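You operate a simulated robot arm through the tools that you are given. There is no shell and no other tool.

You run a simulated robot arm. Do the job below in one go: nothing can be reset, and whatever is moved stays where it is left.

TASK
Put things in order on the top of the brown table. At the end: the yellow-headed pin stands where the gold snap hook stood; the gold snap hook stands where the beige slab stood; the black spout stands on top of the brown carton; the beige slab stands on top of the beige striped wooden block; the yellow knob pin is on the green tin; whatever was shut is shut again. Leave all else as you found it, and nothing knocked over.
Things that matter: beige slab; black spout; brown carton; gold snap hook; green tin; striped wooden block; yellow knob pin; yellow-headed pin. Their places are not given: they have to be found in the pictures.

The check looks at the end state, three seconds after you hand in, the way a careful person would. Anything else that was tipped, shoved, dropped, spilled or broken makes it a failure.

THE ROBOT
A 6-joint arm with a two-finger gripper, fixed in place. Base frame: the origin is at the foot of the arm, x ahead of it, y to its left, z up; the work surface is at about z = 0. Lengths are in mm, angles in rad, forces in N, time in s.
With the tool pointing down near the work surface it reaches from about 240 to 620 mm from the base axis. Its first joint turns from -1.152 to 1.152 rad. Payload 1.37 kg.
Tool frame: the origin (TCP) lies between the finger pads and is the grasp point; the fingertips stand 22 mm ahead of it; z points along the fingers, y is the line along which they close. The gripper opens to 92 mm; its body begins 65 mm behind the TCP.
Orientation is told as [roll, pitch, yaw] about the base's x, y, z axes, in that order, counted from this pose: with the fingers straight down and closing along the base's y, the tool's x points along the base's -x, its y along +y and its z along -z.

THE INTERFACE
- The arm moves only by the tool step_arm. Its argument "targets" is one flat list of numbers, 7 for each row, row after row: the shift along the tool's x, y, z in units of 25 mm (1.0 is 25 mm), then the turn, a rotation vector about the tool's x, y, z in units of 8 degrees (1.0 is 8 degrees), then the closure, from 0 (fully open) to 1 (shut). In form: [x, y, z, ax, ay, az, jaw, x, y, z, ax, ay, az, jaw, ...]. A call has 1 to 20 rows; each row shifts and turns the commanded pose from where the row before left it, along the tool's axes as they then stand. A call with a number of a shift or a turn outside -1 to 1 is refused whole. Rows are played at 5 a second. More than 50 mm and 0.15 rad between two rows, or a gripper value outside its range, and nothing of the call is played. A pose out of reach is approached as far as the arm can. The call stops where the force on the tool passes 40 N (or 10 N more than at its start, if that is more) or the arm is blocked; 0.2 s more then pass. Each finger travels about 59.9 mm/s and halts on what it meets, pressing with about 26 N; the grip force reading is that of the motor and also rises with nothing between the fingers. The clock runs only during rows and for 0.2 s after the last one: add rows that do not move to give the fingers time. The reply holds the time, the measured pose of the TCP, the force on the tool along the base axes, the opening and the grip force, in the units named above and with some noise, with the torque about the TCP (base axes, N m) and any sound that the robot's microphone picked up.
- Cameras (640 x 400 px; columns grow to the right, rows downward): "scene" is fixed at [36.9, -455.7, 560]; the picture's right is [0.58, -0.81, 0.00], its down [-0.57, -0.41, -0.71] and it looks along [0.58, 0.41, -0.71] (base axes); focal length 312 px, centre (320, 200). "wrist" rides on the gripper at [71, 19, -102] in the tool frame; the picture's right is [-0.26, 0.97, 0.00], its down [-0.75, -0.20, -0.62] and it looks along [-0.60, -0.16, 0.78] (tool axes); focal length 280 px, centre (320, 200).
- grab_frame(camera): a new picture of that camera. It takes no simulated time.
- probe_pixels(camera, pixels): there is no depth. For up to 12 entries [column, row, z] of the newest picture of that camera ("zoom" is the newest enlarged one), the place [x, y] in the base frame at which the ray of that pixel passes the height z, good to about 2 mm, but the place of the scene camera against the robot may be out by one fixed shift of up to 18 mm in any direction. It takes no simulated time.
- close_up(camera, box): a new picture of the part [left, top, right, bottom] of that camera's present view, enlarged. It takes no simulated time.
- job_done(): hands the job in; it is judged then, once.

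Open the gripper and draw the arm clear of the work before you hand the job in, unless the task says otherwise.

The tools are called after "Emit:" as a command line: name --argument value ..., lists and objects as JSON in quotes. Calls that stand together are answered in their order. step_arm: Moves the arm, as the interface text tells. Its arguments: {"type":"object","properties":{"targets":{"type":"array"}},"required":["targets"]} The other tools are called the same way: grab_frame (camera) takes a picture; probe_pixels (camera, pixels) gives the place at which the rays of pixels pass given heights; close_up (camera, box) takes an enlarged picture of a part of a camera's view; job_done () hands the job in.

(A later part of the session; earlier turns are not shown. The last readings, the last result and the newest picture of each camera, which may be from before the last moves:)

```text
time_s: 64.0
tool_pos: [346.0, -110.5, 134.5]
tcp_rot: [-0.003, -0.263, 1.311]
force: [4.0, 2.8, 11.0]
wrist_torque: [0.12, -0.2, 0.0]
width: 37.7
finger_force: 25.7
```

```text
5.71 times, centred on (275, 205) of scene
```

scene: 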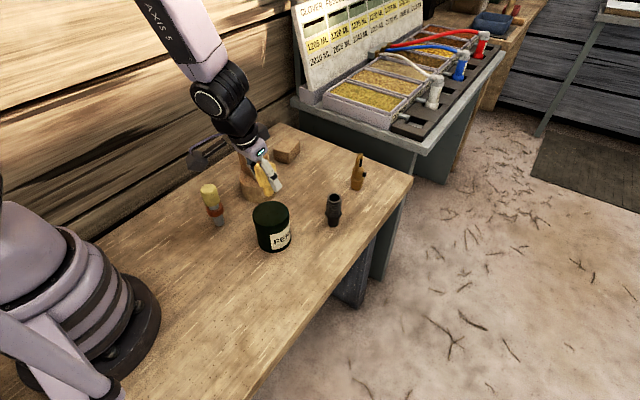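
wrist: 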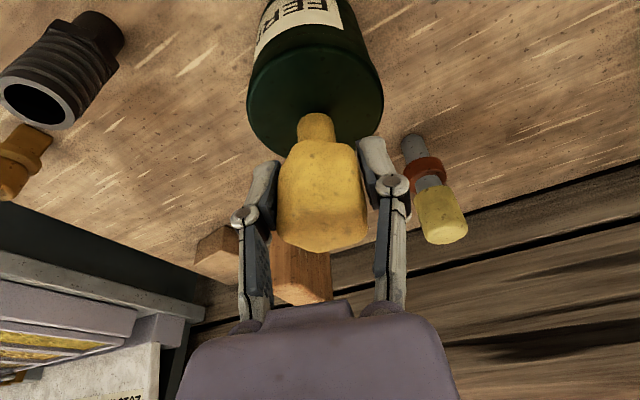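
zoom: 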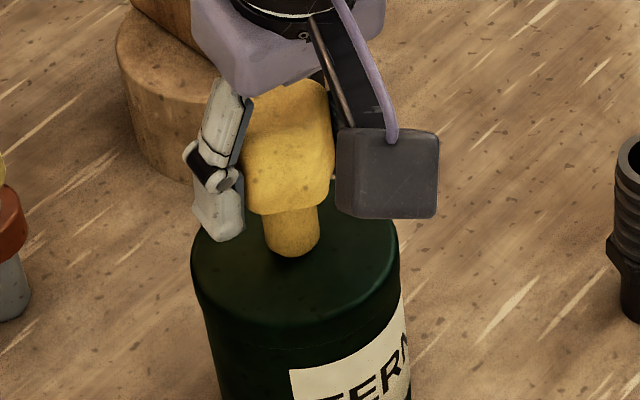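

Still 11 N; I ease another half millimetre and open gently.

Emit:
step_arm --targets '[-0.005, 0, -0.018, 0, 0, 0, 1, 0, 0, 0, 0, 0, 0, 1, 0, 0, 0, 0, 0, 0, 0.55, 0, 0, 0, 0, 0, 0, 0.45, 0, 0, 0, 0, 0, 0, 0.2, 0, 0, 0, 0, 0, 0, 0, 0, 0, 0, 0, 0, 0, 0]'

Emit:
close_up --camera "scene" --box '[240, 170, 310, 240]'

Emit:
grab_frame --camera "wrist"

```text
time_s: 65.6
tool_pos: [345.3, -110.6, 136.4]
tcp_rot: [-0.002, -0.262, 1.313]
force: [0.0, 0.3, 0.1]
wrist_torque: [-0.04, -0.03, -0.02]
width: 92.0
finger_force: 0.0
```

```text
5.71 times, centred on (275, 205) of scene
```

zoom: 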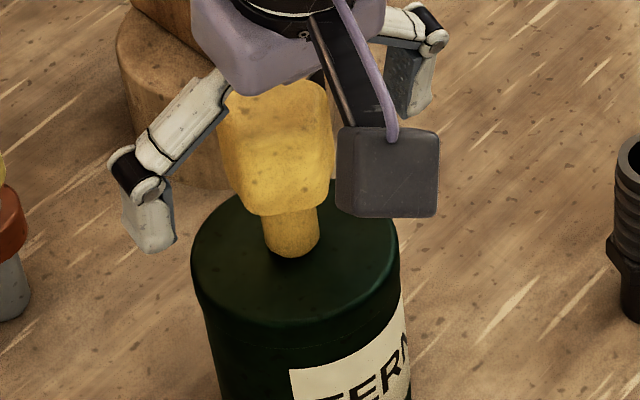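

```text
taken
```

wrist: 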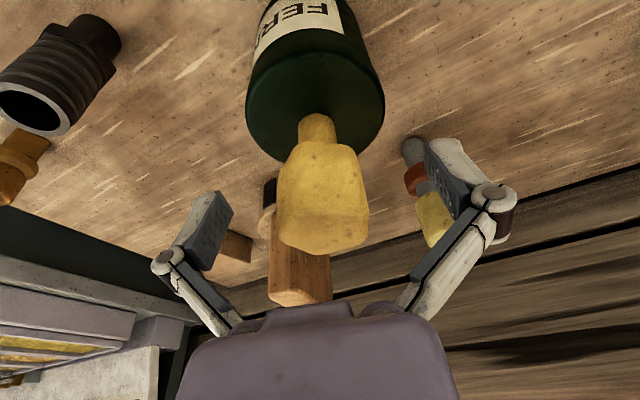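

The knob pin stands on the tin's lid. I rise vertically, remove the tilt, and go over to look at the red-collared yellow-headed pin.

Emit:
step_arm --targets '[-0.2588, 0, -0.966, 0, 0, 0, 0, -0.2588, 0, -0.966, 0, 0, 0, 0, -0.2588, 0, -0.966, 0, 0, 0, 0, -0.2588, 0, -0.966, 0, 0, 0, 0, 0, 0, 0, 0, 0.94, 0, 0, 0, 0, 0, 0, 0.94, 0, 0, -0.369, 0.8, 0, 0, 0, 0, 0, -0.369, 0.8, 0, 0, 0, 0, 0, -0.369, 0.8, 0, 0, 0, 0, 0, -0.369, 0.8, 0, 0, 0, 0, 0, -0.369, 0.8, 0, 0, 0, 0, 0, 0, 0, 0.86, 0, 0, 0, 0, 0, 0, 0.86, 0, 0, 0, 0, 0, 0, 0.86, 0, 0, 0, 0, 0, 0, 0.86, 0, 0, 0, 0, 0, 0, 0, 0, 0, 0, 0]'

Emit:
grab_frame --camera "wrist"

Emit:
grab_frame --camera "scene"

```text
time_s: 69.0
tool_pos: [260.3, -41.7, 148.5]
tcp_rot: [-0.001, 0.0, 1.311]
force: [-0.2, -0.1, 0.2]
wrist_torque: [0.03, -0.01, 0.01]
width: 92.1
finger_force: 0.0
```

```text
taken
```

wrist: 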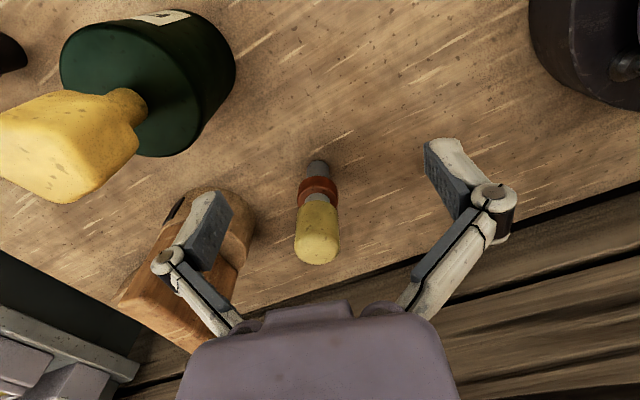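

```text
taken
```

scene: 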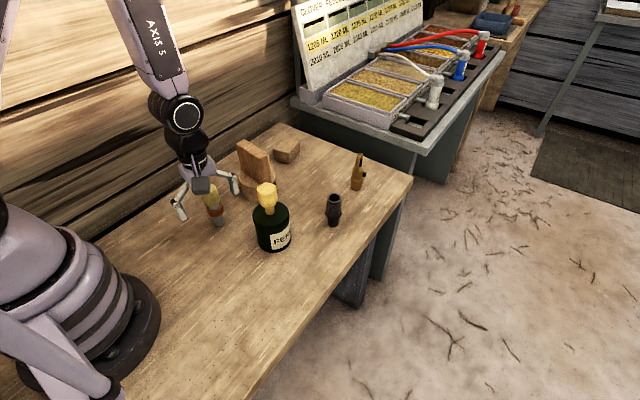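

The knob pin stands on the tin. The yellow-headed pin shows at wrist (317,212); I enlarge and probe it.

Emit:
close_up --camera "wrist" --box '[280, 150, 360, 270]'

Emit:
probe_pixels --camera "wrist" --pixels '[[319, 160, 0], [309, 166, 0], [327, 167, 0], [300, 186, 35], [337, 190, 35], [317, 263, 80], [317, 263, 90], [317, 263, 100], [296, 247, 90], [340, 245, 90]]'

```text
3.33 times, centred on (320, 210) of wrist
```

zoom: 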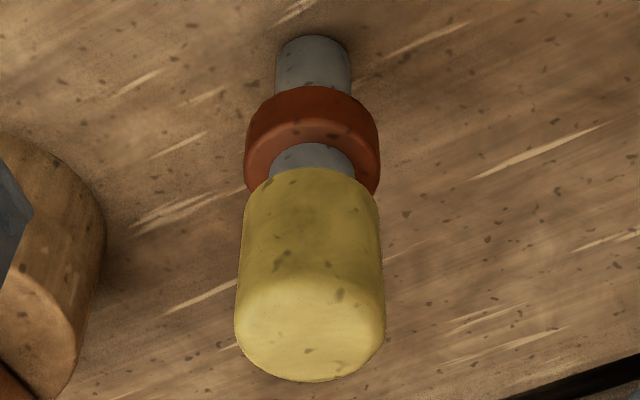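

```text
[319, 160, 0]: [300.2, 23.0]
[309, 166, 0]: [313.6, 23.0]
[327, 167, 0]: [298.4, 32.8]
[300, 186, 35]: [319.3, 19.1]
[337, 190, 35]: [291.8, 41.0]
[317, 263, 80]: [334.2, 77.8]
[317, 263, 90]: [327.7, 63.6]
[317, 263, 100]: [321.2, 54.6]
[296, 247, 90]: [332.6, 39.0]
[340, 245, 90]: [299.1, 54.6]
```

The pin's foot centre is about (305.5,31.8), head ~35 wide up to z≈105. I raise 20 mm and move above it, then check alignment.

Emit:
step_arm --targets '[0, 0, -0.8, 0, 0, 0, 0, -0.826, -0.248, 0, 0, 0, 0, 0, -0.826, -0.248, 0, 0, 0, 0, 0, -0.826, -0.248, 0, 0, 0, 0, 0, -0.826, -0.248, 0, 0, 0, 0, 0, 0, 0, 0, 0, 0, 0, 0]'

Emit:
close_up --camera "wrist" --box '[260, 60, 380, 180]'

```text
time_s: 70.4
tool_pos: [305.1, 33.8, 169.4]
tcp_rot: [0.0, -0.001, 1.311]
force: [-0.3, -0.6, -0.4]
wrist_torque: [0.02, -0.03, -0.03]
width: 91.9
finger_force: 0.0
```

```text
3.33 times, centred on (320, 120) of wrist
```

zoom: 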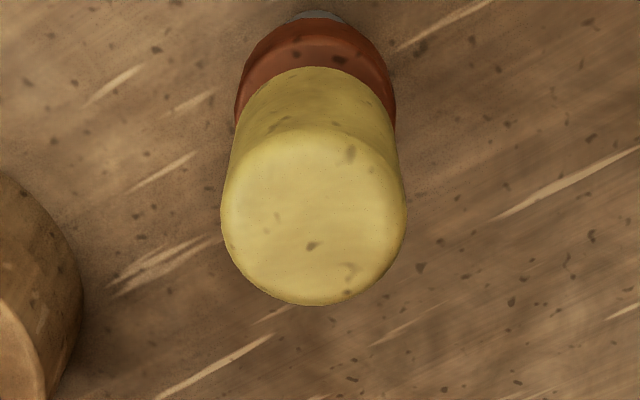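

Head centre is at about (318,125), within 1.5 mm of the gripper axis. I correct and descend to z≈82.

Emit:
step_arm --targets '[0.05, -0.05, 0, 0, 0, 0, 0, 0, 0, 0.874, 0, 0, 0, 0, 0, 0, 0.874, 0, 0, 0, 0, 0, 0, 0.874, 0, 0, 0, 0, 0, 0, 0.874, 0, 0, 0, 0, 0, 0, 0, 0, 0, 0, 0]'

Emit:
grab_frame --camera "wrist"

Emit:
close_up --camera "scene" --box '[170, 140, 270, 240]'

```text
time_s: 71.8
tool_pos: [305.1, 31.5, 80.3]
tcp_rot: [-0.002, -0.001, 1.313]
force: [-0.2, -0.9, -0.8]
wrist_torque: [0.01, -0.01, 0.01]
width: 92.1
finger_force: 0.0
```

```text
taken
```

wrist: 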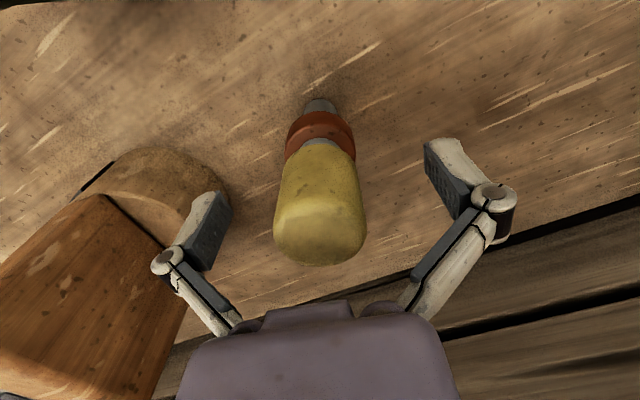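

```text
4.00 times, centred on (220, 190) of scene
```

zoom: 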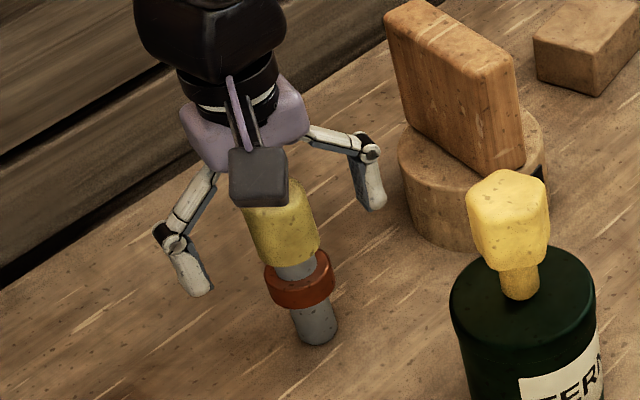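

The head sits between the pads and nothing touches. I close the gripper.

Emit:
step_arm --targets '[0, 0, 0, 0, 0, 0, 1, 0, 0, 0, 0, 0, 0, 1, 0, 0, 0, 0, 0, 0, 1, 0, 0, 0, 0, 0, 0, 1, 0, 0, 0, 0, 0, 0, 1, 0, 0, 0, 0, 0, 0, 1]'

Emit:
grab_frame --camera "wrist"

Emit:
close_up --camera "scene" --box '[170, 140, 270, 240]'

```text
time_s: 73.2
tool_pos: [305.6, 32.1, 80.3]
tcp_rot: [-0.002, 0.001, 1.311]
force: [-1.1, -0.3, 8.3]
wrist_torque: [-0.04, 0.07, 0.0]
width: 32.0
finger_force: 25.9
```

```text
taken
```

wrist: 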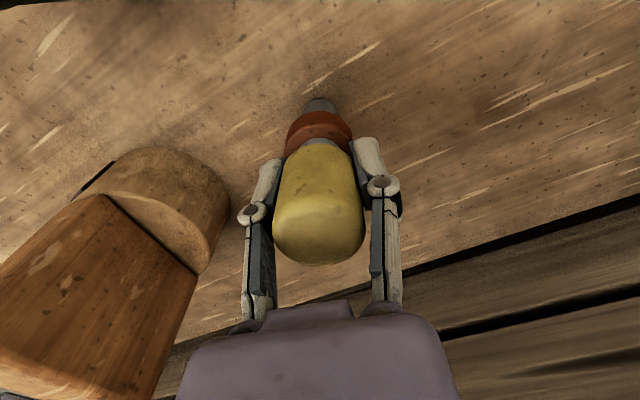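

```text
4.00 times, centred on (220, 190) of scene
```

zoom: 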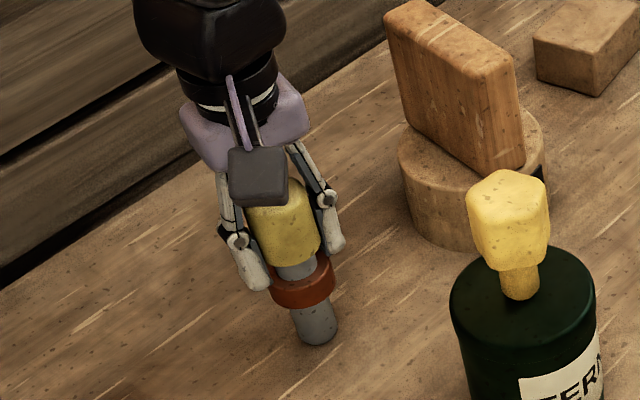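

Held at width 32. I lift 10 mm to verify the grip.

Emit:
step_arm --targets '[0, 0, -0.2, 0, 0, 0, 1, 0, 0, -0.2, 0, 0, 0, 1, 0, 0, 0, 0, 0, 0, 1, 0, 0, 0, 0, 0, 0, 1]'

Emit:
grab_frame --camera "wrist"

Emit:
close_up --camera "scene" --box '[170, 140, 270, 240]'

```text
time_s: 74.2
tool_pos: [305.5, 30.4, 90.0]
tcp_rot: [0.0, -0.001, 1.311]
force: [-0.8, 0.3, -1.8]
wrist_torque: [-0.02, 0.0, 0.0]
width: 31.5
finger_force: 26.0
```

```text
taken
```

wrist: 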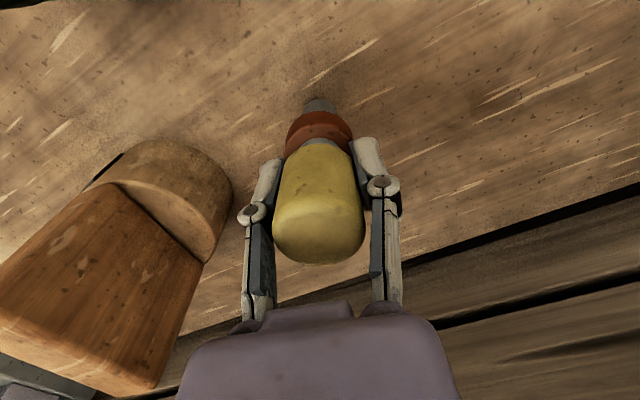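

```text
4.00 times, centred on (220, 190) of scene
```

zoom: 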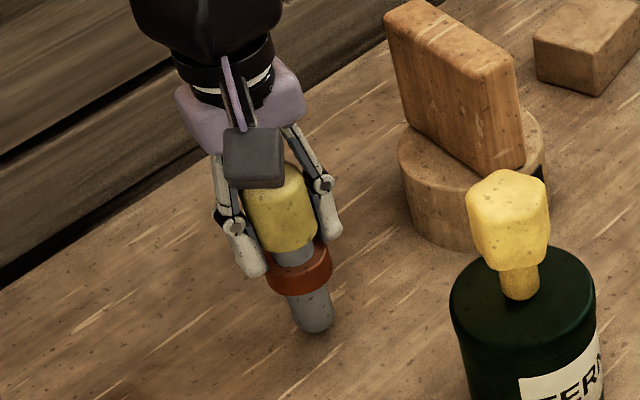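

Pin held upright. I lift to z≈215 and carry it to the hook's old place (245.5,-211).

Emit:
step_arm --targets '[0, 0, -1, 0, 0, 0, 1, 0, 0, -1, 0, 0, 0, 1, 0, 0, -1, 0, 0, 0, 1, 0, 0, -1, 0, 0, 0, 1, 0, 0, -1, 0, 0, 0, 1, 0.908, -0.0156, 0, 0, 0, 0, 1, 0.908, -0.0156, 0, 0, 0, 0, 1, 0.908, -0.0156, 0, 0, 0, 0, 1, 0.908, -0.0156, 0, 0, 0, 0, 1, 0.908, -0.0156, 0, 0, 0, 0, 1, 0.908, -0.0156, 0, 0, 0, 0, 1, 0.908, -0.0156, 0, 0, 0, 0, 1, 0.908, -0.0156, 0, 0, 0, 0, 1, 0.908, -0.0156, 0, 0, 0, 0, 1, 0.908, -0.0156, 0, 0, 0, 0, 1, 0.908, -0.0156, 0, 0, 0, 0, 1, 0, 0, 0, 0, 0, 0, 1]'

Emit:
grab_frame --camera "scene"

Emit:
grab_frame --camera "wrist"

```text
time_s: 77.8
tool_pos: [246.4, -212.9, 215.9]
tcp_rot: [-0.001, 0.0, 1.311]
force: [0.8, -0.1, -2.1]
wrist_torque: [0.0, 0.0, 0.01]
width: 31.8
finger_force: 26.0
```

```text
taken
```

scene: 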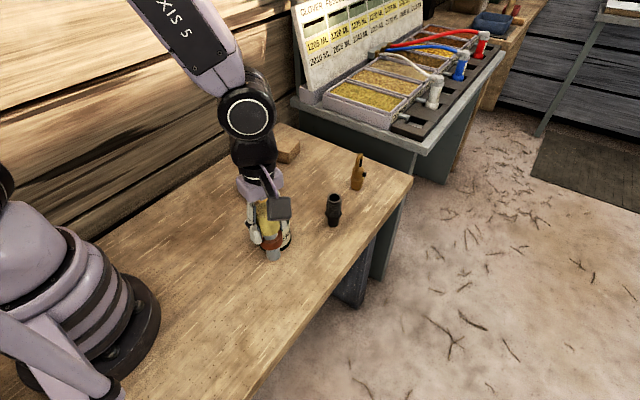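

```text
taken
```

wrist: 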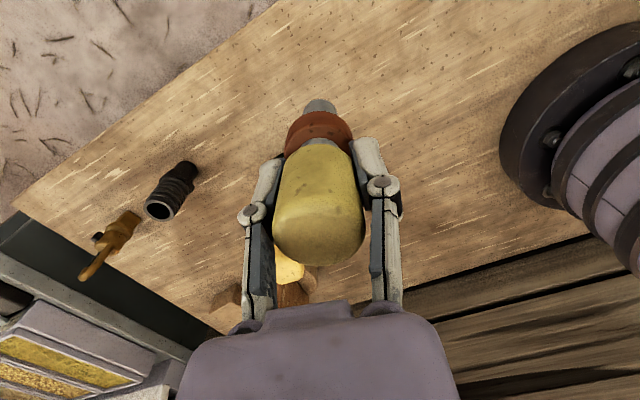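

I lower it to z≈90, correcting 2 mm, so the foot is about 10 mm above the table.

Emit:
step_arm --targets '[-0.064, 0.054, 0.84, 0, 0, 0, 1, 0, 0, 0.84, 0, 0, 0, 1, 0, 0, 0.84, 0, 0, 0, 1, 0, 0, 0.84, 0, 0, 0, 1, 0, 0, 0.84, 0, 0, 0, 1, 0, 0, 0.84, 0, 0, 0, 1, 0, 0, 0, 0, 0, 0, 1]'

Emit:
close_up --camera "scene" --box '[220, 200, 340, 310]'

```text
time_s: 79.4
tool_pos: [246.7, -207.7, 89.6]
tcp_rot: [-0.002, 0.001, 1.312]
force: [-0.5, 0.1, -2.4]
wrist_torque: [-0.01, 0.01, -0.02]
width: 32.0
finger_force: 26.6
```

```text
3.64 times, centred on (280, 255) of scene
```

zoom: 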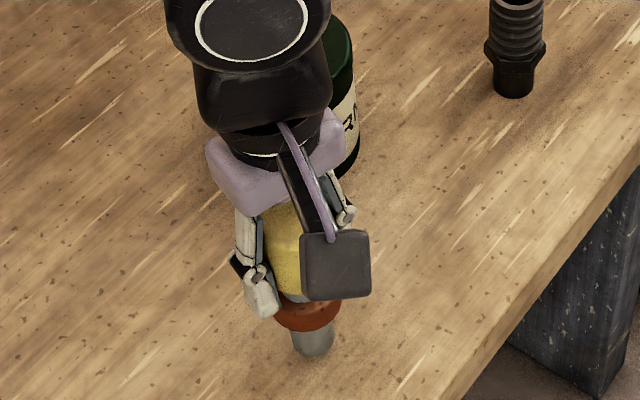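

I take a still reading to average the position noise before the final lowering.

Emit:
step_arm --targets '[0, 0, 0, 0, 0, 0, 1]'

Emit:
step_arm --targets '[0, 0, 0, 0, 0, 0, 1]'

```text
time_s: 79.8
tool_pos: [245.8, -207.0, 89.2]
tcp_rot: [0.0, 0.002, 1.31]
force: [0.7, -0.5, -2.4]
wrist_torque: [-0.03, 0.02, -0.01]
width: 31.8
finger_force: 26.2
```

```text
time_s: 80.2
tool_pos: [246.0, -209.0, 88.4]
tcp_rot: [0.001, 0.001, 1.31]
force: [0.3, -0.5, -1.9]
wrist_torque: [0.0, 0.01, 0.03]
width: 31.6
finger_force: 25.6
```

Average is (246.2,-207.9,89.1); I shift 3 mm in -y and lower by about 6 mm.

Emit:
step_arm --targets '[0.127, 0, 0.1, 0, 0, 0, 1, 0, 0, 0.12, 0, 0, 0, 1, 0, 0, 0, 0, 0, 0, 1]'

Emit:
step_arm --targets '[0, 0, 0.04, 0, 0, 0, 1, 0, 0, 0, 0, 0, 0, 1]'

```text
time_s: 81.0
tool_pos: [245.5, -211.3, 85.2]
tcp_rot: [0.0, 0.003, 1.312]
force: [-0.3, -0.1, -2.9]
wrist_torque: [0.01, -0.01, 0.0]
width: 31.6
finger_force: 25.9
```

```text
time_s: 81.6
tool_pos: [244.8, -211.9, 83.5]
tcp_rot: [0.0, 0.001, 1.314]
force: [0.0, 0.0, -2.5]
wrist_torque: [0.0, -0.02, -0.03]
width: 32.0
finger_force: 25.9
```

Position (245.2,-211.5) is right; z=83.5, no contact yet. I keep lowering in 1 mm steps.

Emit:
step_arm --targets '[0, 0, 0.04, 0, 0, 0, 1, 0, 0, 0.04, 0, 0, 0, 1, 0, 0, 0, 0, 0, 0, 1]'

```text
time_s: 82.4
tool_pos: [243.9, -210.9, 81.8]
tcp_rot: [0.0, 0.0, 1.309]
force: [0.9, 0.0, -1.6]
wrist_torque: [0.01, 0.0, 0.0]
width: 31.8
finger_force: 25.6
```

Still free (force -1.6). One more millimetre at a time.

Emit:
step_arm --targets '[0, 0, 0.04, 0, 0, 0, 1, 0, 0, 0, 0, 0, 0, 1]'

Emit:
close_up --camera "scene" --box '[250, 250, 310, 310]'

```text
time_s: 83.0
tool_pos: [244.2, -212.4, 79.9]
tcp_rot: [0.001, 0.001, 1.31]
force: [0.0, -0.4, -2.5]
wrist_torque: [0.02, 0.01, 0.0]
width: 31.9
finger_force: 25.9
```

```text
6.67 times, centred on (280, 280) of scene
```

zoom: 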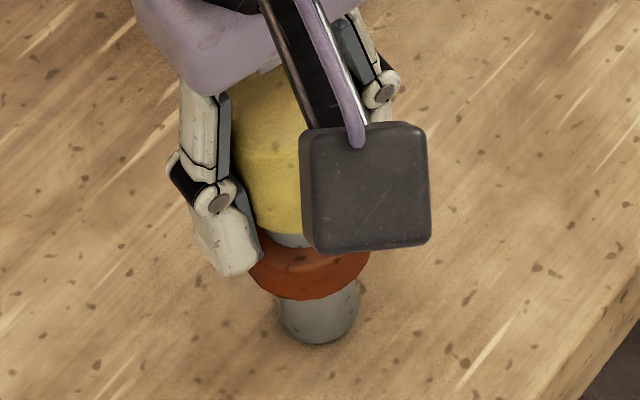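

Foot is very near the table but not loaded. I continue down 1 mm at a time.

Emit:
step_arm --targets '[0, 0, 0.04, 0, 0, 0, 1, 0, 0, 0, 0, 0, 0, 1]'

```text
time_s: 83.6
tool_pos: [245.9, -213.0, 80.0]
tcp_rot: [-0.001, 0.001, 1.313]
force: [-1.6, 2.0, 21.1]
wrist_torque: [0.08, 0.04, 0.01]
width: 31.7
finger_force: 25.9
```

Contact with 21 N. I ease up 0.5 mm.

Emit:
step_arm --targets '[0, 0, -0.02, 0, 0, 0, 1, 0, 0, 0, 0, 0, 0, 1]'

```text
time_s: 84.2
tool_pos: [244.7, -213.1, 79.9]
tcp_rot: [-0.002, 0.001, 1.312]
force: [1.8, 1.2, 14.1]
wrist_torque: [0.0, -0.13, 0.01]
width: 31.8
finger_force: 26.0
```

Emit:
step_arm --targets '[0, 0, -0.02, 0, 0, 0, 1, 0, 0, 0, 0, 0, 0, 1]'

```text
time_s: 84.8
tool_pos: [244.2, -212.4, 81.3]
tcp_rot: [0.001, 0.002, 1.312]
force: [-0.5, -0.3, -3.0]
wrist_torque: [-0.02, 0.01, 0.01]
width: 31.7
finger_force: 26.1
```

It is now just at the point of lifting off. I lower 0.3 mm and open the fingers.

Emit:
step_arm --targets '[0, 0, 0.012, 0, 0, 0, 1, 0, 0, 0, 0, 0, 0, 1, 0, 0, 0, 0, 0, 0, 0.6, 0, 0, 0, 0, 0, 0, 0.45, 0, 0, 0, 0, 0, 0, 0.2, 0, 0, 0, 0, 0, 0, 0, 0, 0, 0, 0, 0, 0, 0]'

Emit:
grab_frame --camera "wrist"

Emit:
close_up --camera "scene" --box '[240, 230, 320, 310]'

```text
time_s: 86.4
tool_pos: [243.6, -212.4, 79.9]
tcp_rot: [0.002, 0.002, 1.311]
force: [-0.4, -0.2, 1.5]
wrist_torque: [-0.04, 0.01, 0.03]
width: 92.0
finger_force: 0.0
```

```text
taken
```

wrist: 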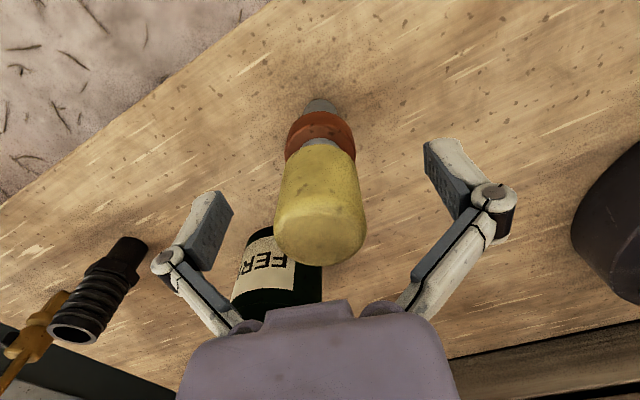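

```text
5.00 times, centred on (280, 270) of scene
```

zoom: 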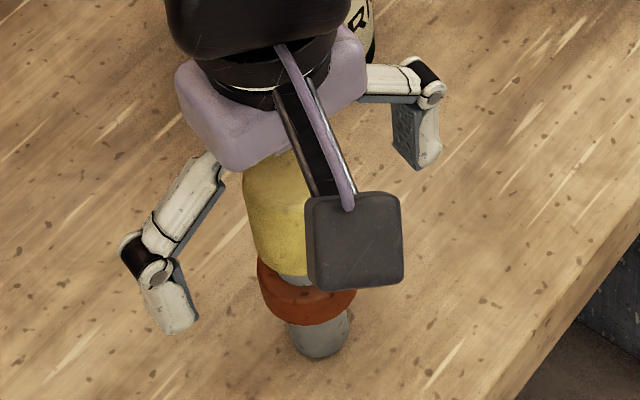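

The yellow-headed pin stands at the hook's old place. I rise and go to look at the black spout.

Emit:
step_arm --targets '[0, 0, -1, 0, 0, 0, 0, 0, 0, -1, 0, 0, 0, 0, 0, 0, -1, 0, 0, 0, 0, 0, 0, -1, 0, 0, 0, 0, 0, 0, -1, 0, 0, 0, 0, 0, 0, -1, 0, 0, 0, 0, -0.006, -0.915, 0, 0, 0, 0, 0, -0.006, -0.915, 0, 0, 0, 0, 0, -0.006, -0.915, 0, 0, 0, 0, 0, -0.006, -0.915, 0, 0, 0, 0, 0, -0.006, -0.915, 0, 0, 0, 0, 0, -0.006, -0.915, 0, 0, 0, 0, 0, -0.006, -0.915, 0, 0, 0, 0, 0, -0.006, -0.915, 0, 0, 0, 0, 0, 0, 0, 0.96, 0, 0, 0, 0, 0, 0, 0.96, 0, 0, 0, 0, 0, 0, 0.96, 0, 0, 0, 0, 0, 0, 0.96, 0, 0, 0, 0, 0, 0, 0, 0, 0, 0, 0]'

Emit:
grab_frame --camera "wrist"

Emit:
grab_frame --camera "scene"

```text
time_s: 90.4
tool_pos: [421.5, -259.7, 134.6]
tcp_rot: [0.0, 0.0, 1.311]
force: [0.2, -0.2, 0.5]
wrist_torque: [0.05, -0.03, 0.01]
width: 92.3
finger_force: 0.0
```

```text
taken
```

wrist: 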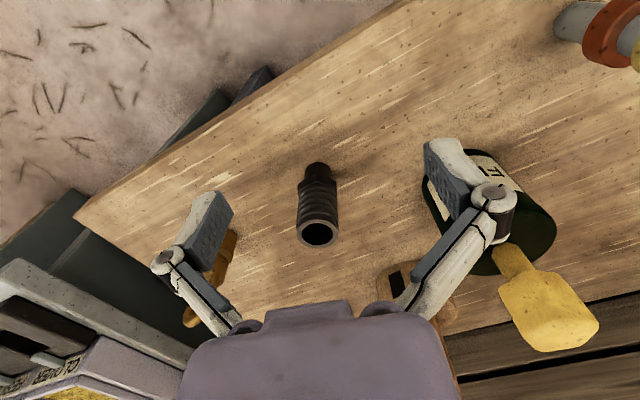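

```text
taken
```

scene: 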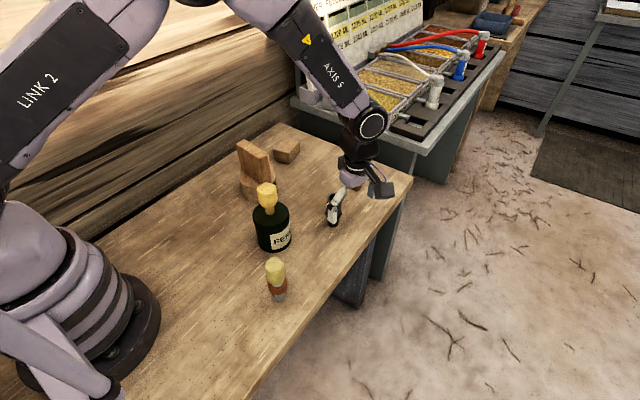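

The yellow-headed pin stands well at (277,280). The spout appears at wrist (318,205); I enlarge and probe its foot and mouth.

Emit:
close_up --camera "wrist" --box '[280, 150, 360, 255]'

Emit:
probe_pixels --camera "wrist" --pixels '[[318, 163, 0], [308, 172, 0], [328, 172, 0], [299, 185, 20], [337, 186, 20], [298, 234, 70], [338, 234, 70], [318, 246, 70], [318, 246, 80], [318, 217, 70]]'

```text
3.81 times, centred on (320, 202) of wrist
```

zoom: 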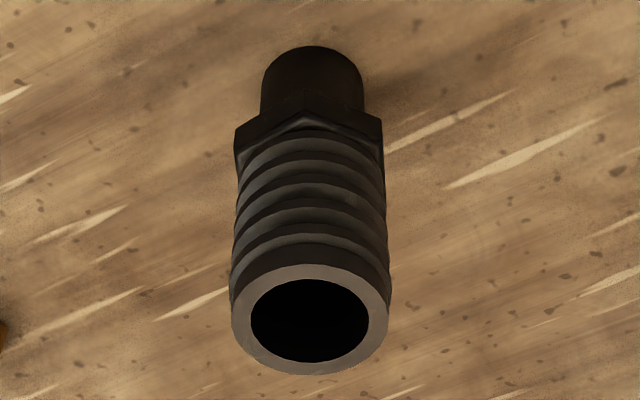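

```text
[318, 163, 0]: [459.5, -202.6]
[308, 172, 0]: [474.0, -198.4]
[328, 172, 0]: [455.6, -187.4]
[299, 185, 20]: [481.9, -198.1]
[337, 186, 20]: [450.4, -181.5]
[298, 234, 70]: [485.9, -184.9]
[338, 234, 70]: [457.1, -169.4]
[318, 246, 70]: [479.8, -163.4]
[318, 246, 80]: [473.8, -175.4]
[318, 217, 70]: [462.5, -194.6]
```

Spout: foot centre ≈ (466,-192), height ≈ 82, barbed part ~31 wide. I move above it and check alignment.

Emit:
step_arm --targets '[-0.768, -0.256, 0, 0, 0, 0, 0, -0.768, -0.256, 0, 0, 0, 0, 0, -0.768, -0.256, 0, 0, 0, 0, 0, -0.768, -0.256, 0, 0, 0, 0, 0, 0, 0, 0, 0, 0, 0, 0]'

Emit:
close_up --camera "wrist" --box '[260, 80, 380, 200]'

```text
time_s: 91.6
tool_pos: [464.8, -190.7, 136.5]
tcp_rot: [0.0, 0.001, 1.311]
force: [0.1, 0.2, -0.3]
wrist_torque: [-0.01, -0.01, 0.0]
width: 91.8
finger_force: 0.0
```

```text
3.33 times, centred on (320, 140) of wrist
```

zoom: 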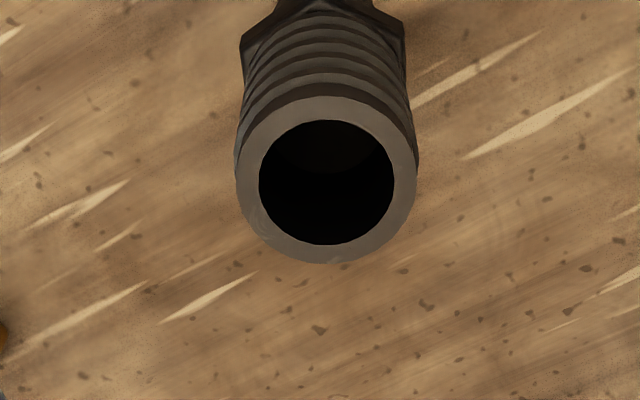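

The mouth centre is at (322,134), within ~1.3 mm. I correct and descend to z≈62.

Emit:
step_arm --targets '[0, 0.05, 0, 0, 0, 0, 0, 0, 0, 0.98, 0, 0, 0, 0, 0, 0, 0.98, 0, 0, 0, 0, 0, 0, 0.98, 0, 0, 0, 0, 0, 0, 0, 0, 0, 0, 0]'

Emit:
grab_frame --camera "wrist"

Emit:
close_up --camera "scene" --box '[280, 150, 390, 240]'

```text
time_s: 92.8
tool_pos: [464.5, -191.3, 59.1]
tcp_rot: [-0.002, 0.001, 1.309]
force: [-0.3, -0.3, -0.7]
wrist_torque: [0.0, -0.03, 0.02]
width: 92.1
finger_force: 0.0
```

```text
taken
```

wrist: 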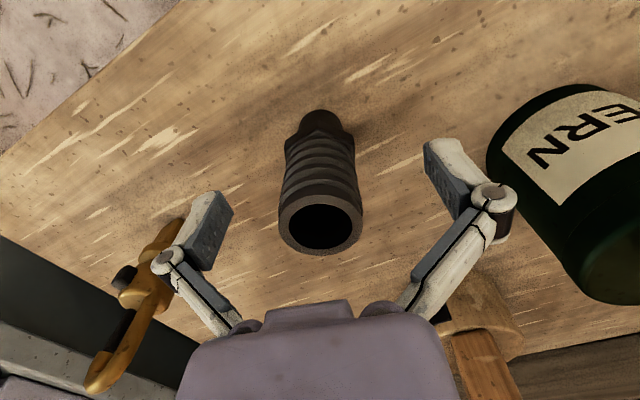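

```text
4.44 times, centred on (335, 195) of scene
```

zoom: 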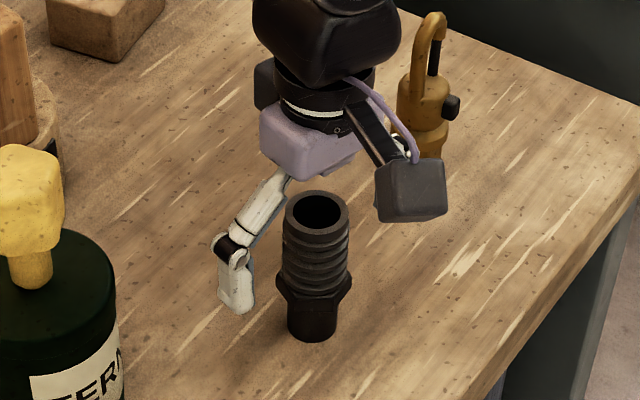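

The spout is centred between the pads; I raise 3 mm to stay above the hex collar and close.

Emit:
step_arm --targets '[0, 0, -0.12, 0, 0, 0, 0, 0, 0, 0, 0, 0, 0, 1, 0, 0, 0, 0, 0, 0, 1, 0, 0, 0, 0, 0, 0, 1, 0, 0, 0, 0, 0, 0, 1, 0, 0, 0, 0, 0, 0, 1, 0, 0, 0, 0, 0, 0, 1]'

Emit:
grab_frame --camera "wrist"

```text
time_s: 94.4
tool_pos: [464.6, -192.0, 62.6]
tcp_rot: [-0.001, 0.0, 1.313]
force: [-1.6, 0.3, 6.1]
wrist_torque: [0.04, 0.06, 0.06]
width: 32.4
finger_force: 26.3
```

```text
taken
```

wrist: 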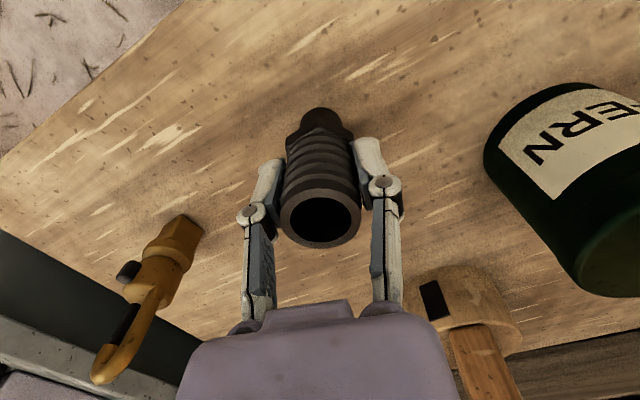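

Held at width 32.4. I lift 125 mm and carry the spout toward the carton, stopping short at about (560,20) to view the carton.

Emit:
step_arm --targets '[0, 0, -0.4, 0, 0, 0, 1, 0, 0, -0.8, 0, 0, 0, 1, 0, 0, -1, 0, 0, 0, 1, 0, 0, -1, 0, 0, 0, 1, 0, 0, -1, 0, 0, 0, 1, 0, 0, -0.8, 0, 0, 0, 1, -0.917, -0.152, 0, 0, 0, 0, 1, -0.917, -0.152, 0, 0, 0, 0, 1, -0.917, -0.152, 0, 0, 0, 0, 1, -0.917, -0.152, 0, 0, 0, 0, 1, -0.917, -0.152, 0, 0, 0, 0, 1, -0.917, -0.152, 0, 0, 0, 0, 1, -0.917, -0.152, 0, 0, 0, 0, 1, -0.917, -0.152, 0, 0, 0, 0, 1, -0.917, -0.152, 0, 0, 0, 0, 1, -0.917, -0.152, 0, 0, 0, 0, 1, 0, 0, 0, 0, 0, 0, 1]'

Emit:
grab_frame --camera "wrist"

Emit:
grab_frame --camera "scene"

```text
time_s: 98.0
tool_pos: [561.3, 23.2, 189.2]
tcp_rot: [0.0, -0.001, 1.312]
force: [0.4, -0.2, -0.2]
wrist_torque: [0.01, 0.01, 0.0]
width: 32.4
finger_force: 26.0
```

```text
taken
```

wrist: 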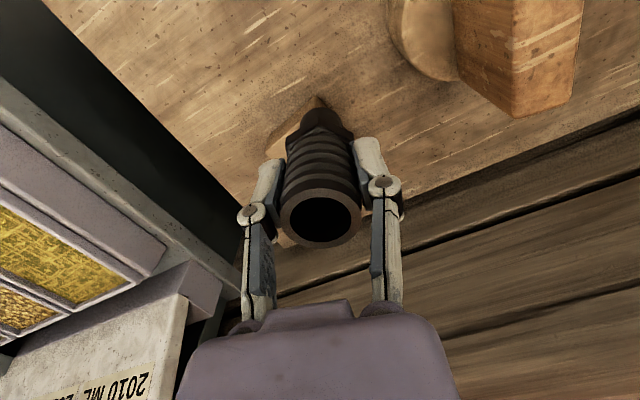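

```text
taken
```

scene: 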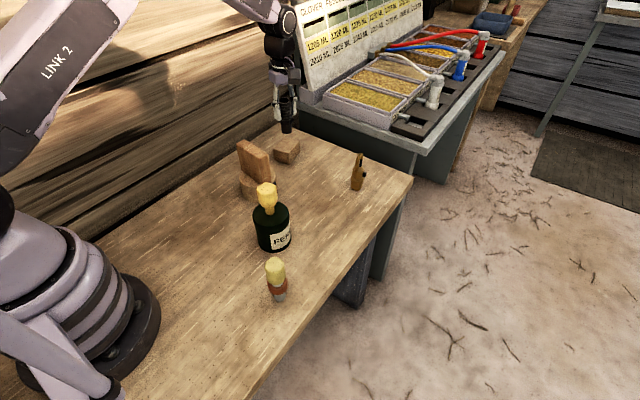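

The spout hides the carton here. I move directly above the carton's estimated centre (604,67.5), where it should show at the top of the wrist picture.

Emit:
step_arm --targets '[-0.716, -0.4, 0, 0, 0, 0, 1, -0.716, -0.4, 0, 0, 0, 0, 1, -0.716, -0.4, 0, 0, 0, 0, 1, 0, 0, 0, 0, 0, 0, 1]'

Emit:
grab_frame --camera "wrist"

Emit:
close_up --camera "wrist" --box '[240, 20, 380, 140]'

```text
time_s: 99.0
tool_pos: [605.1, 65.6, 189.7]
tcp_rot: [0.0, 0.0, 1.313]
force: [-0.3, 0.3, -1.8]
wrist_torque: [-0.02, -0.01, 0.01]
width: 32.6
finger_force: 26.3
```

```text
taken
```

wrist: 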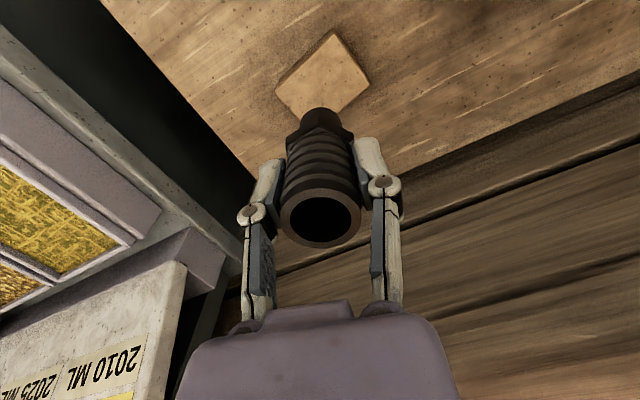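

```text
3.33 times, centred on (310, 80) of wrist
```

zoom: 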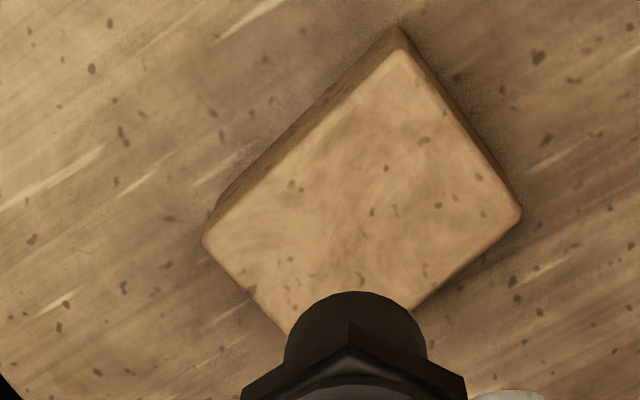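

Carton top corners in the zoom: (400,48), (521,215), (203,240), and by extension about (331,385). I probe these at the top height.

Emit:
probe_pixels --camera "zoom" --pixels '[[400, 48, 36], [521, 215, 36], [203, 240, 36], [331, 385, 36], [400, 48, 40], [521, 215, 40], [203, 240, 40], [331, 385, 40], [402, 28, 0], [206, 215, 0]]'

```text
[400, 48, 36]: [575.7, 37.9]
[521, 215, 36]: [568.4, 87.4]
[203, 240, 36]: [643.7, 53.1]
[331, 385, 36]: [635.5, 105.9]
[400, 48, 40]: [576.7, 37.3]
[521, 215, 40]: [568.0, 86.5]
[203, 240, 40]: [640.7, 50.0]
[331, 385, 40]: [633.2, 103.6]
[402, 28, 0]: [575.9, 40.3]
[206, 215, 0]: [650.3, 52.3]
```

Carton centre ≈ (605.2,70). I shift 4 mm in +y and lower to z≈108.

Emit:
step_arm --targets '[-0.162, 0.043, 0.817, 0, 0, 0, 1, 0, 0, 0.817, 0, 0, 0, 1, 0, 0, 0.817, 0, 0, 0, 1, 0, 0, 0.817, 0, 0, 0, 1, 0, 0, 0, 0, 0, 0, 1]'

Emit:
close_up --camera "scene" --box '[250, 90, 330, 180]'

Emit:
grab_frame --camera "wrist"

```text
time_s: 100.2
tool_pos: [602.6, 69.2, 107.5]
tcp_rot: [-0.003, 0.0, 1.31]
force: [0.7, -0.4, -1.3]
wrist_torque: [0.01, 0.05, -0.01]
width: 32.3
finger_force: 26.1
```

```text
4.44 times, centred on (290, 135) of scene
```

zoom: 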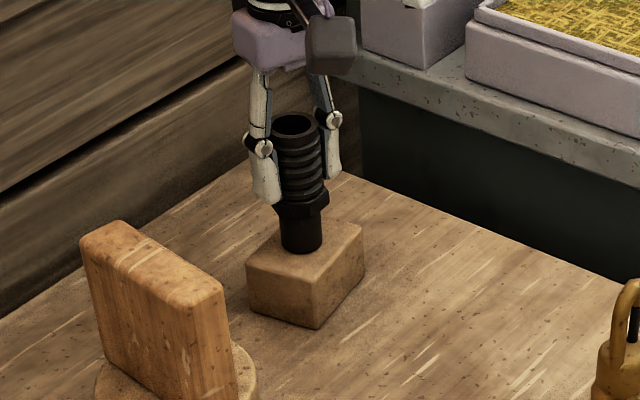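

```text
taken
```

wrist: 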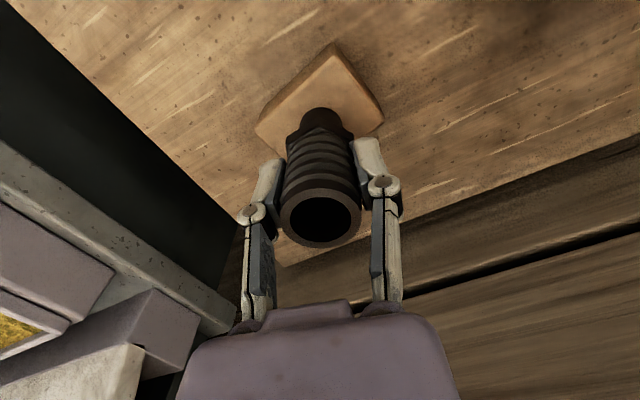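

The spout hovers over the carton's centre. I lower 5 mm, then step by 1 mm with force watch.

Emit:
step_arm --targets '[-0.03, -0.06, 0.1, 0, 0, 0, 1, 0, 0, 0.1, 0, 0, 0, 1, 0, 0, 0, 0, 0, 0, 1]'

```text
time_s: 101.0
tool_pos: [605.6, 70.3, 102.7]
tcp_rot: [0.001, 0.0, 1.31]
force: [0.0, 0.7, -0.7]
wrist_torque: [0.05, 0.01, -0.02]
width: 32.1
finger_force: 26.6
```

At (605.6,70.3,102.7) without contact; I continue 1 mm per row.

Emit:
step_arm --targets '[0, 0, 0.04, 0, 0, 0, 1, 0, 0, 0.04, 0, 0, 0, 1, 0, 0, 0, 0, 0, 0, 1]'

```text
time_s: 101.8
tool_pos: [606.3, 68.9, 100.6]
tcp_rot: [-0.001, 0.001, 1.311]
force: [0.2, 0.4, 0.0]
wrist_torque: [0.0, 0.0, -0.03]
width: 32.2
finger_force: 25.7
```

Emit:
step_arm --targets '[0, 0, 0.04, 0, 0, 0, 1, 0, 0, 0.02, 0, 0, 0, 1, 0, 0, 0, 0, 0, 0, 1]'

Emit:
close_up --camera "scene" --box '[260, 110, 320, 170]'

```text
time_s: 102.6
tool_pos: [604.6, 69.7, 98.9]
tcp_rot: [-0.001, 0.0, 1.311]
force: [0.5, 0.2, -1.0]
wrist_torque: [-0.04, 0.0, 0.03]
width: 32.3
finger_force: 25.9
```

```text
6.67 times, centred on (290, 140) of scene
```

zoom: 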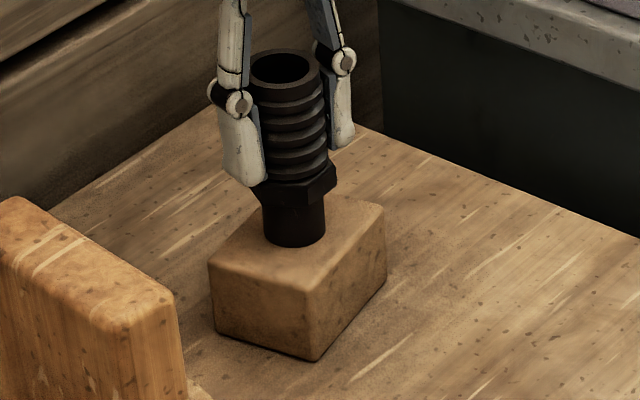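

Very near the carton's top, still no force. I go on in small steps.

Emit:
step_arm --targets '[0, 0, 0.04, 0, 0, 0, 1, 0, 0, 0, 0, 0, 0, 1]'

Emit:
step_arm --targets '[0, 0, 0, 0, 0, 0, 1]'

```text
time_s: 103.2
tool_pos: [604.8, 69.6, 97.9]
tcp_rot: [0.0, 0.001, 1.311]
force: [-0.3, 0.3, -1.2]
wrist_torque: [0.01, -0.05, 0.04]
width: 32.4
finger_force: 26.2
```

```text
time_s: 103.6
tool_pos: [605.0, 69.4, 98.4]
tcp_rot: [0.0, -0.001, 1.31]
force: [0.2, 1.2, -1.4]
wrist_torque: [-0.02, 0.02, -0.02]
width: 32.2
finger_force: 26.4
```

Emit:
step_arm --targets '[0, 0, 0.04, 0, 0, 0, 1, 0, 0, 0, 0, 0, 0, 1]'

```text
time_s: 104.2
tool_pos: [604.3, 69.8, 97.2]
tcp_rot: [-0.001, 0.0, 1.31]
force: [-0.7, -0.3, -0.9]
wrist_torque: [-0.02, -0.01, -0.03]
width: 32.4
finger_force: 26.3
```

No contact at z=97.2; another millimetre.

Emit:
step_arm --targets '[0, 0, 0.04, 0, 0, 0, 1, 0, 0, 0, 0, 0, 0, 1]'

```text
time_s: 104.8
tool_pos: [605.4, 69.5, 95.9]
tcp_rot: [0.0, 0.001, 1.311]
force: [0.6, -0.1, -1.0]
wrist_torque: [-0.01, 0.01, 0.02]
width: 32.4
finger_force: 25.9
```

Emit:
step_arm --targets '[0, 0, 0.04, 0, 0, 0, 1, 0, 0, 0, 0, 0, 0, 1]'

Emit:
close_up --camera "scene" --box '[265, 120, 310, 165]'

```text
time_s: 105.4
tool_pos: [604.4, 69.4, 95.5]
tcp_rot: [-0.003, -0.001, 1.312]
force: [0.3, 1.0, -0.9]
wrist_torque: [-0.01, 0.03, 0.01]
width: 32.3
finger_force: 26.2
```

```text
8.89 times, centred on (288, 142) of scene
```

zoom: 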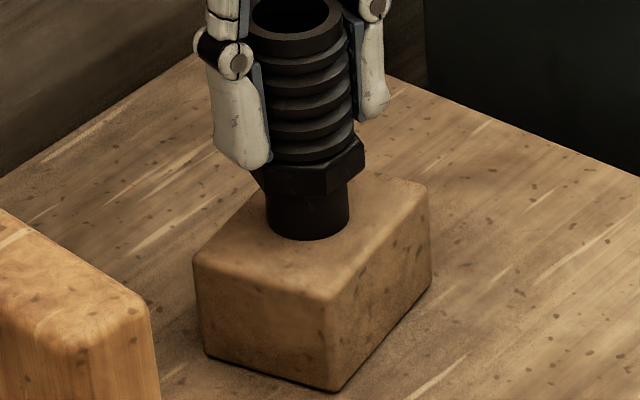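

The foot almost touches in the picture. I continue with small steps.

Emit:
step_arm --targets '[0, 0, 0.03, 0, 0, 0, 1, 0, 0, 0, 0, 0, 0, 1]'

```text
time_s: 106.0
tool_pos: [604.3, 69.4, 94.0]
tcp_rot: [0.0, 0.001, 1.311]
force: [-1.1, 0.3, -1.2]
wrist_torque: [-0.01, 0.02, 0.04]
width: 32.3
finger_force: 26.5
```

Emit:
step_arm --targets '[0, 0, 0.03, 0, 0, 0, 1, 0, 0, 0, 0, 0, 0, 1]'

```text
time_s: 106.6
tool_pos: [605.9, 69.8, 93.2]
tcp_rot: [-0.001, 0.001, 1.31]
force: [-1.4, -0.4, -0.8]
wrist_torque: [-0.03, 0.01, -0.01]
width: 32.3
finger_force: 25.9
```

Still no load at z≈93; I look closely at the gap.

Emit:
close_up --camera "scene" --box '[270, 125, 305, 160]'

Emit:
close_up --camera "wrist" --box '[230, 30, 410, 180]'

```text
11.43 times, centred on (288, 142) of scene
```

zoom: 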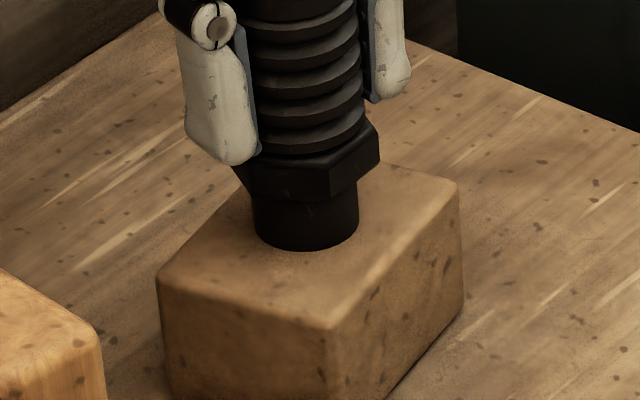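

```text
2.67 times, centred on (320, 105) of wrist
```

zoom: 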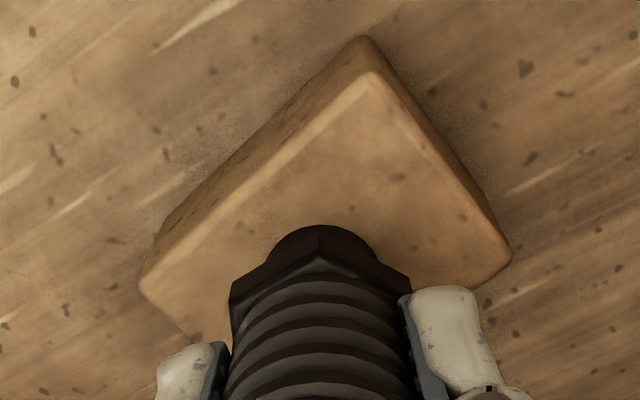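

No visible gap in the scene view; contact must be close. I lower 0.7 mm more.

Emit:
step_arm --targets '[0, 0, 0.03, 0, 0, 0, 1, 0, 0, 0, 0, 0, 0, 1]'

```text
time_s: 107.2
tool_pos: [606.8, 69.8, 92.8]
tcp_rot: [-0.002, 0.0, 1.312]
force: [-0.3, -0.8, 1.8]
wrist_torque: [0.01, 0.01, 0.04]
width: 32.1
finger_force: 25.9
```

Force rises to +1.8 N: first touch. I lower another 0.5 mm to confirm.

Emit:
step_arm --targets '[0, 0, 0.02, 0, 0, 0, 1, 0, 0, 0, 0, 0, 0, 1]'

```text
time_s: 107.8
tool_pos: [605.7, 70.1, 94.3]
tcp_rot: [-0.001, 0.0, 1.31]
force: [-0.8, -0.9, 8.2]
wrist_torque: [0.01, 0.05, 0.03]
width: 32.2
finger_force: 26.1
```

The spout is standing (8 N). I open the fingers.

Emit:
step_arm --targets '[0, 0, 0, 0, 0, 0, 0.6, 0, 0, 0, 0, 0, 0, 0.45, 0, 0, 0, 0, 0, 0, 0.2, 0, 0, 0, 0, 0, 0, 0, 0, 0, 0, 0, 0, 0, 0]'

Emit:
close_up --camera "scene" --box '[250, 100, 330, 180]'

Emit:
grab_frame --camera "wrist"

```text
time_s: 109.0
tool_pos: [605.8, 70.8, 90.8]
tcp_rot: [-0.002, -0.001, 1.31]
force: [-0.3, 0.5, -0.7]
wrist_torque: [0.01, -0.01, 0.02]
width: 92.0
finger_force: 0.1
```

```text
5.00 times, centred on (290, 140) of scene
```

zoom: 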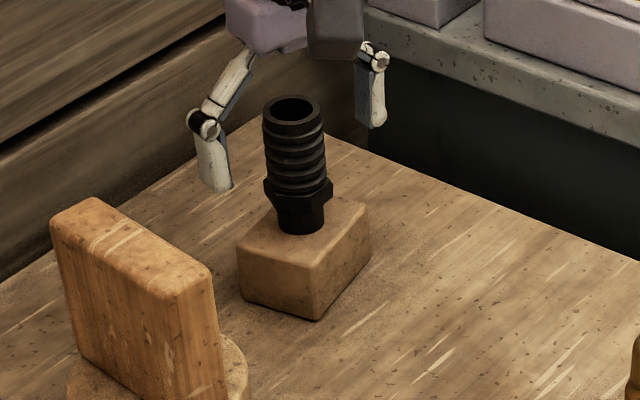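

```text
taken
```

wrist: 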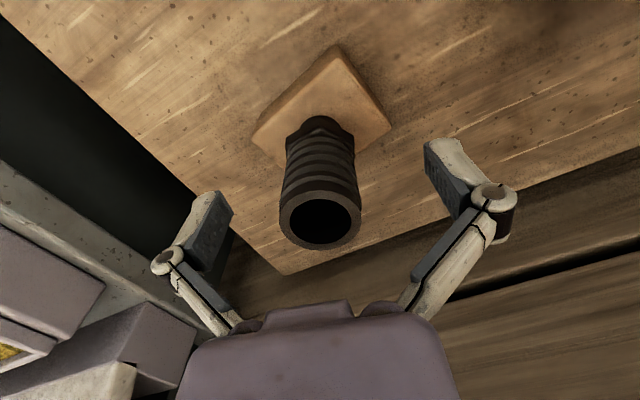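

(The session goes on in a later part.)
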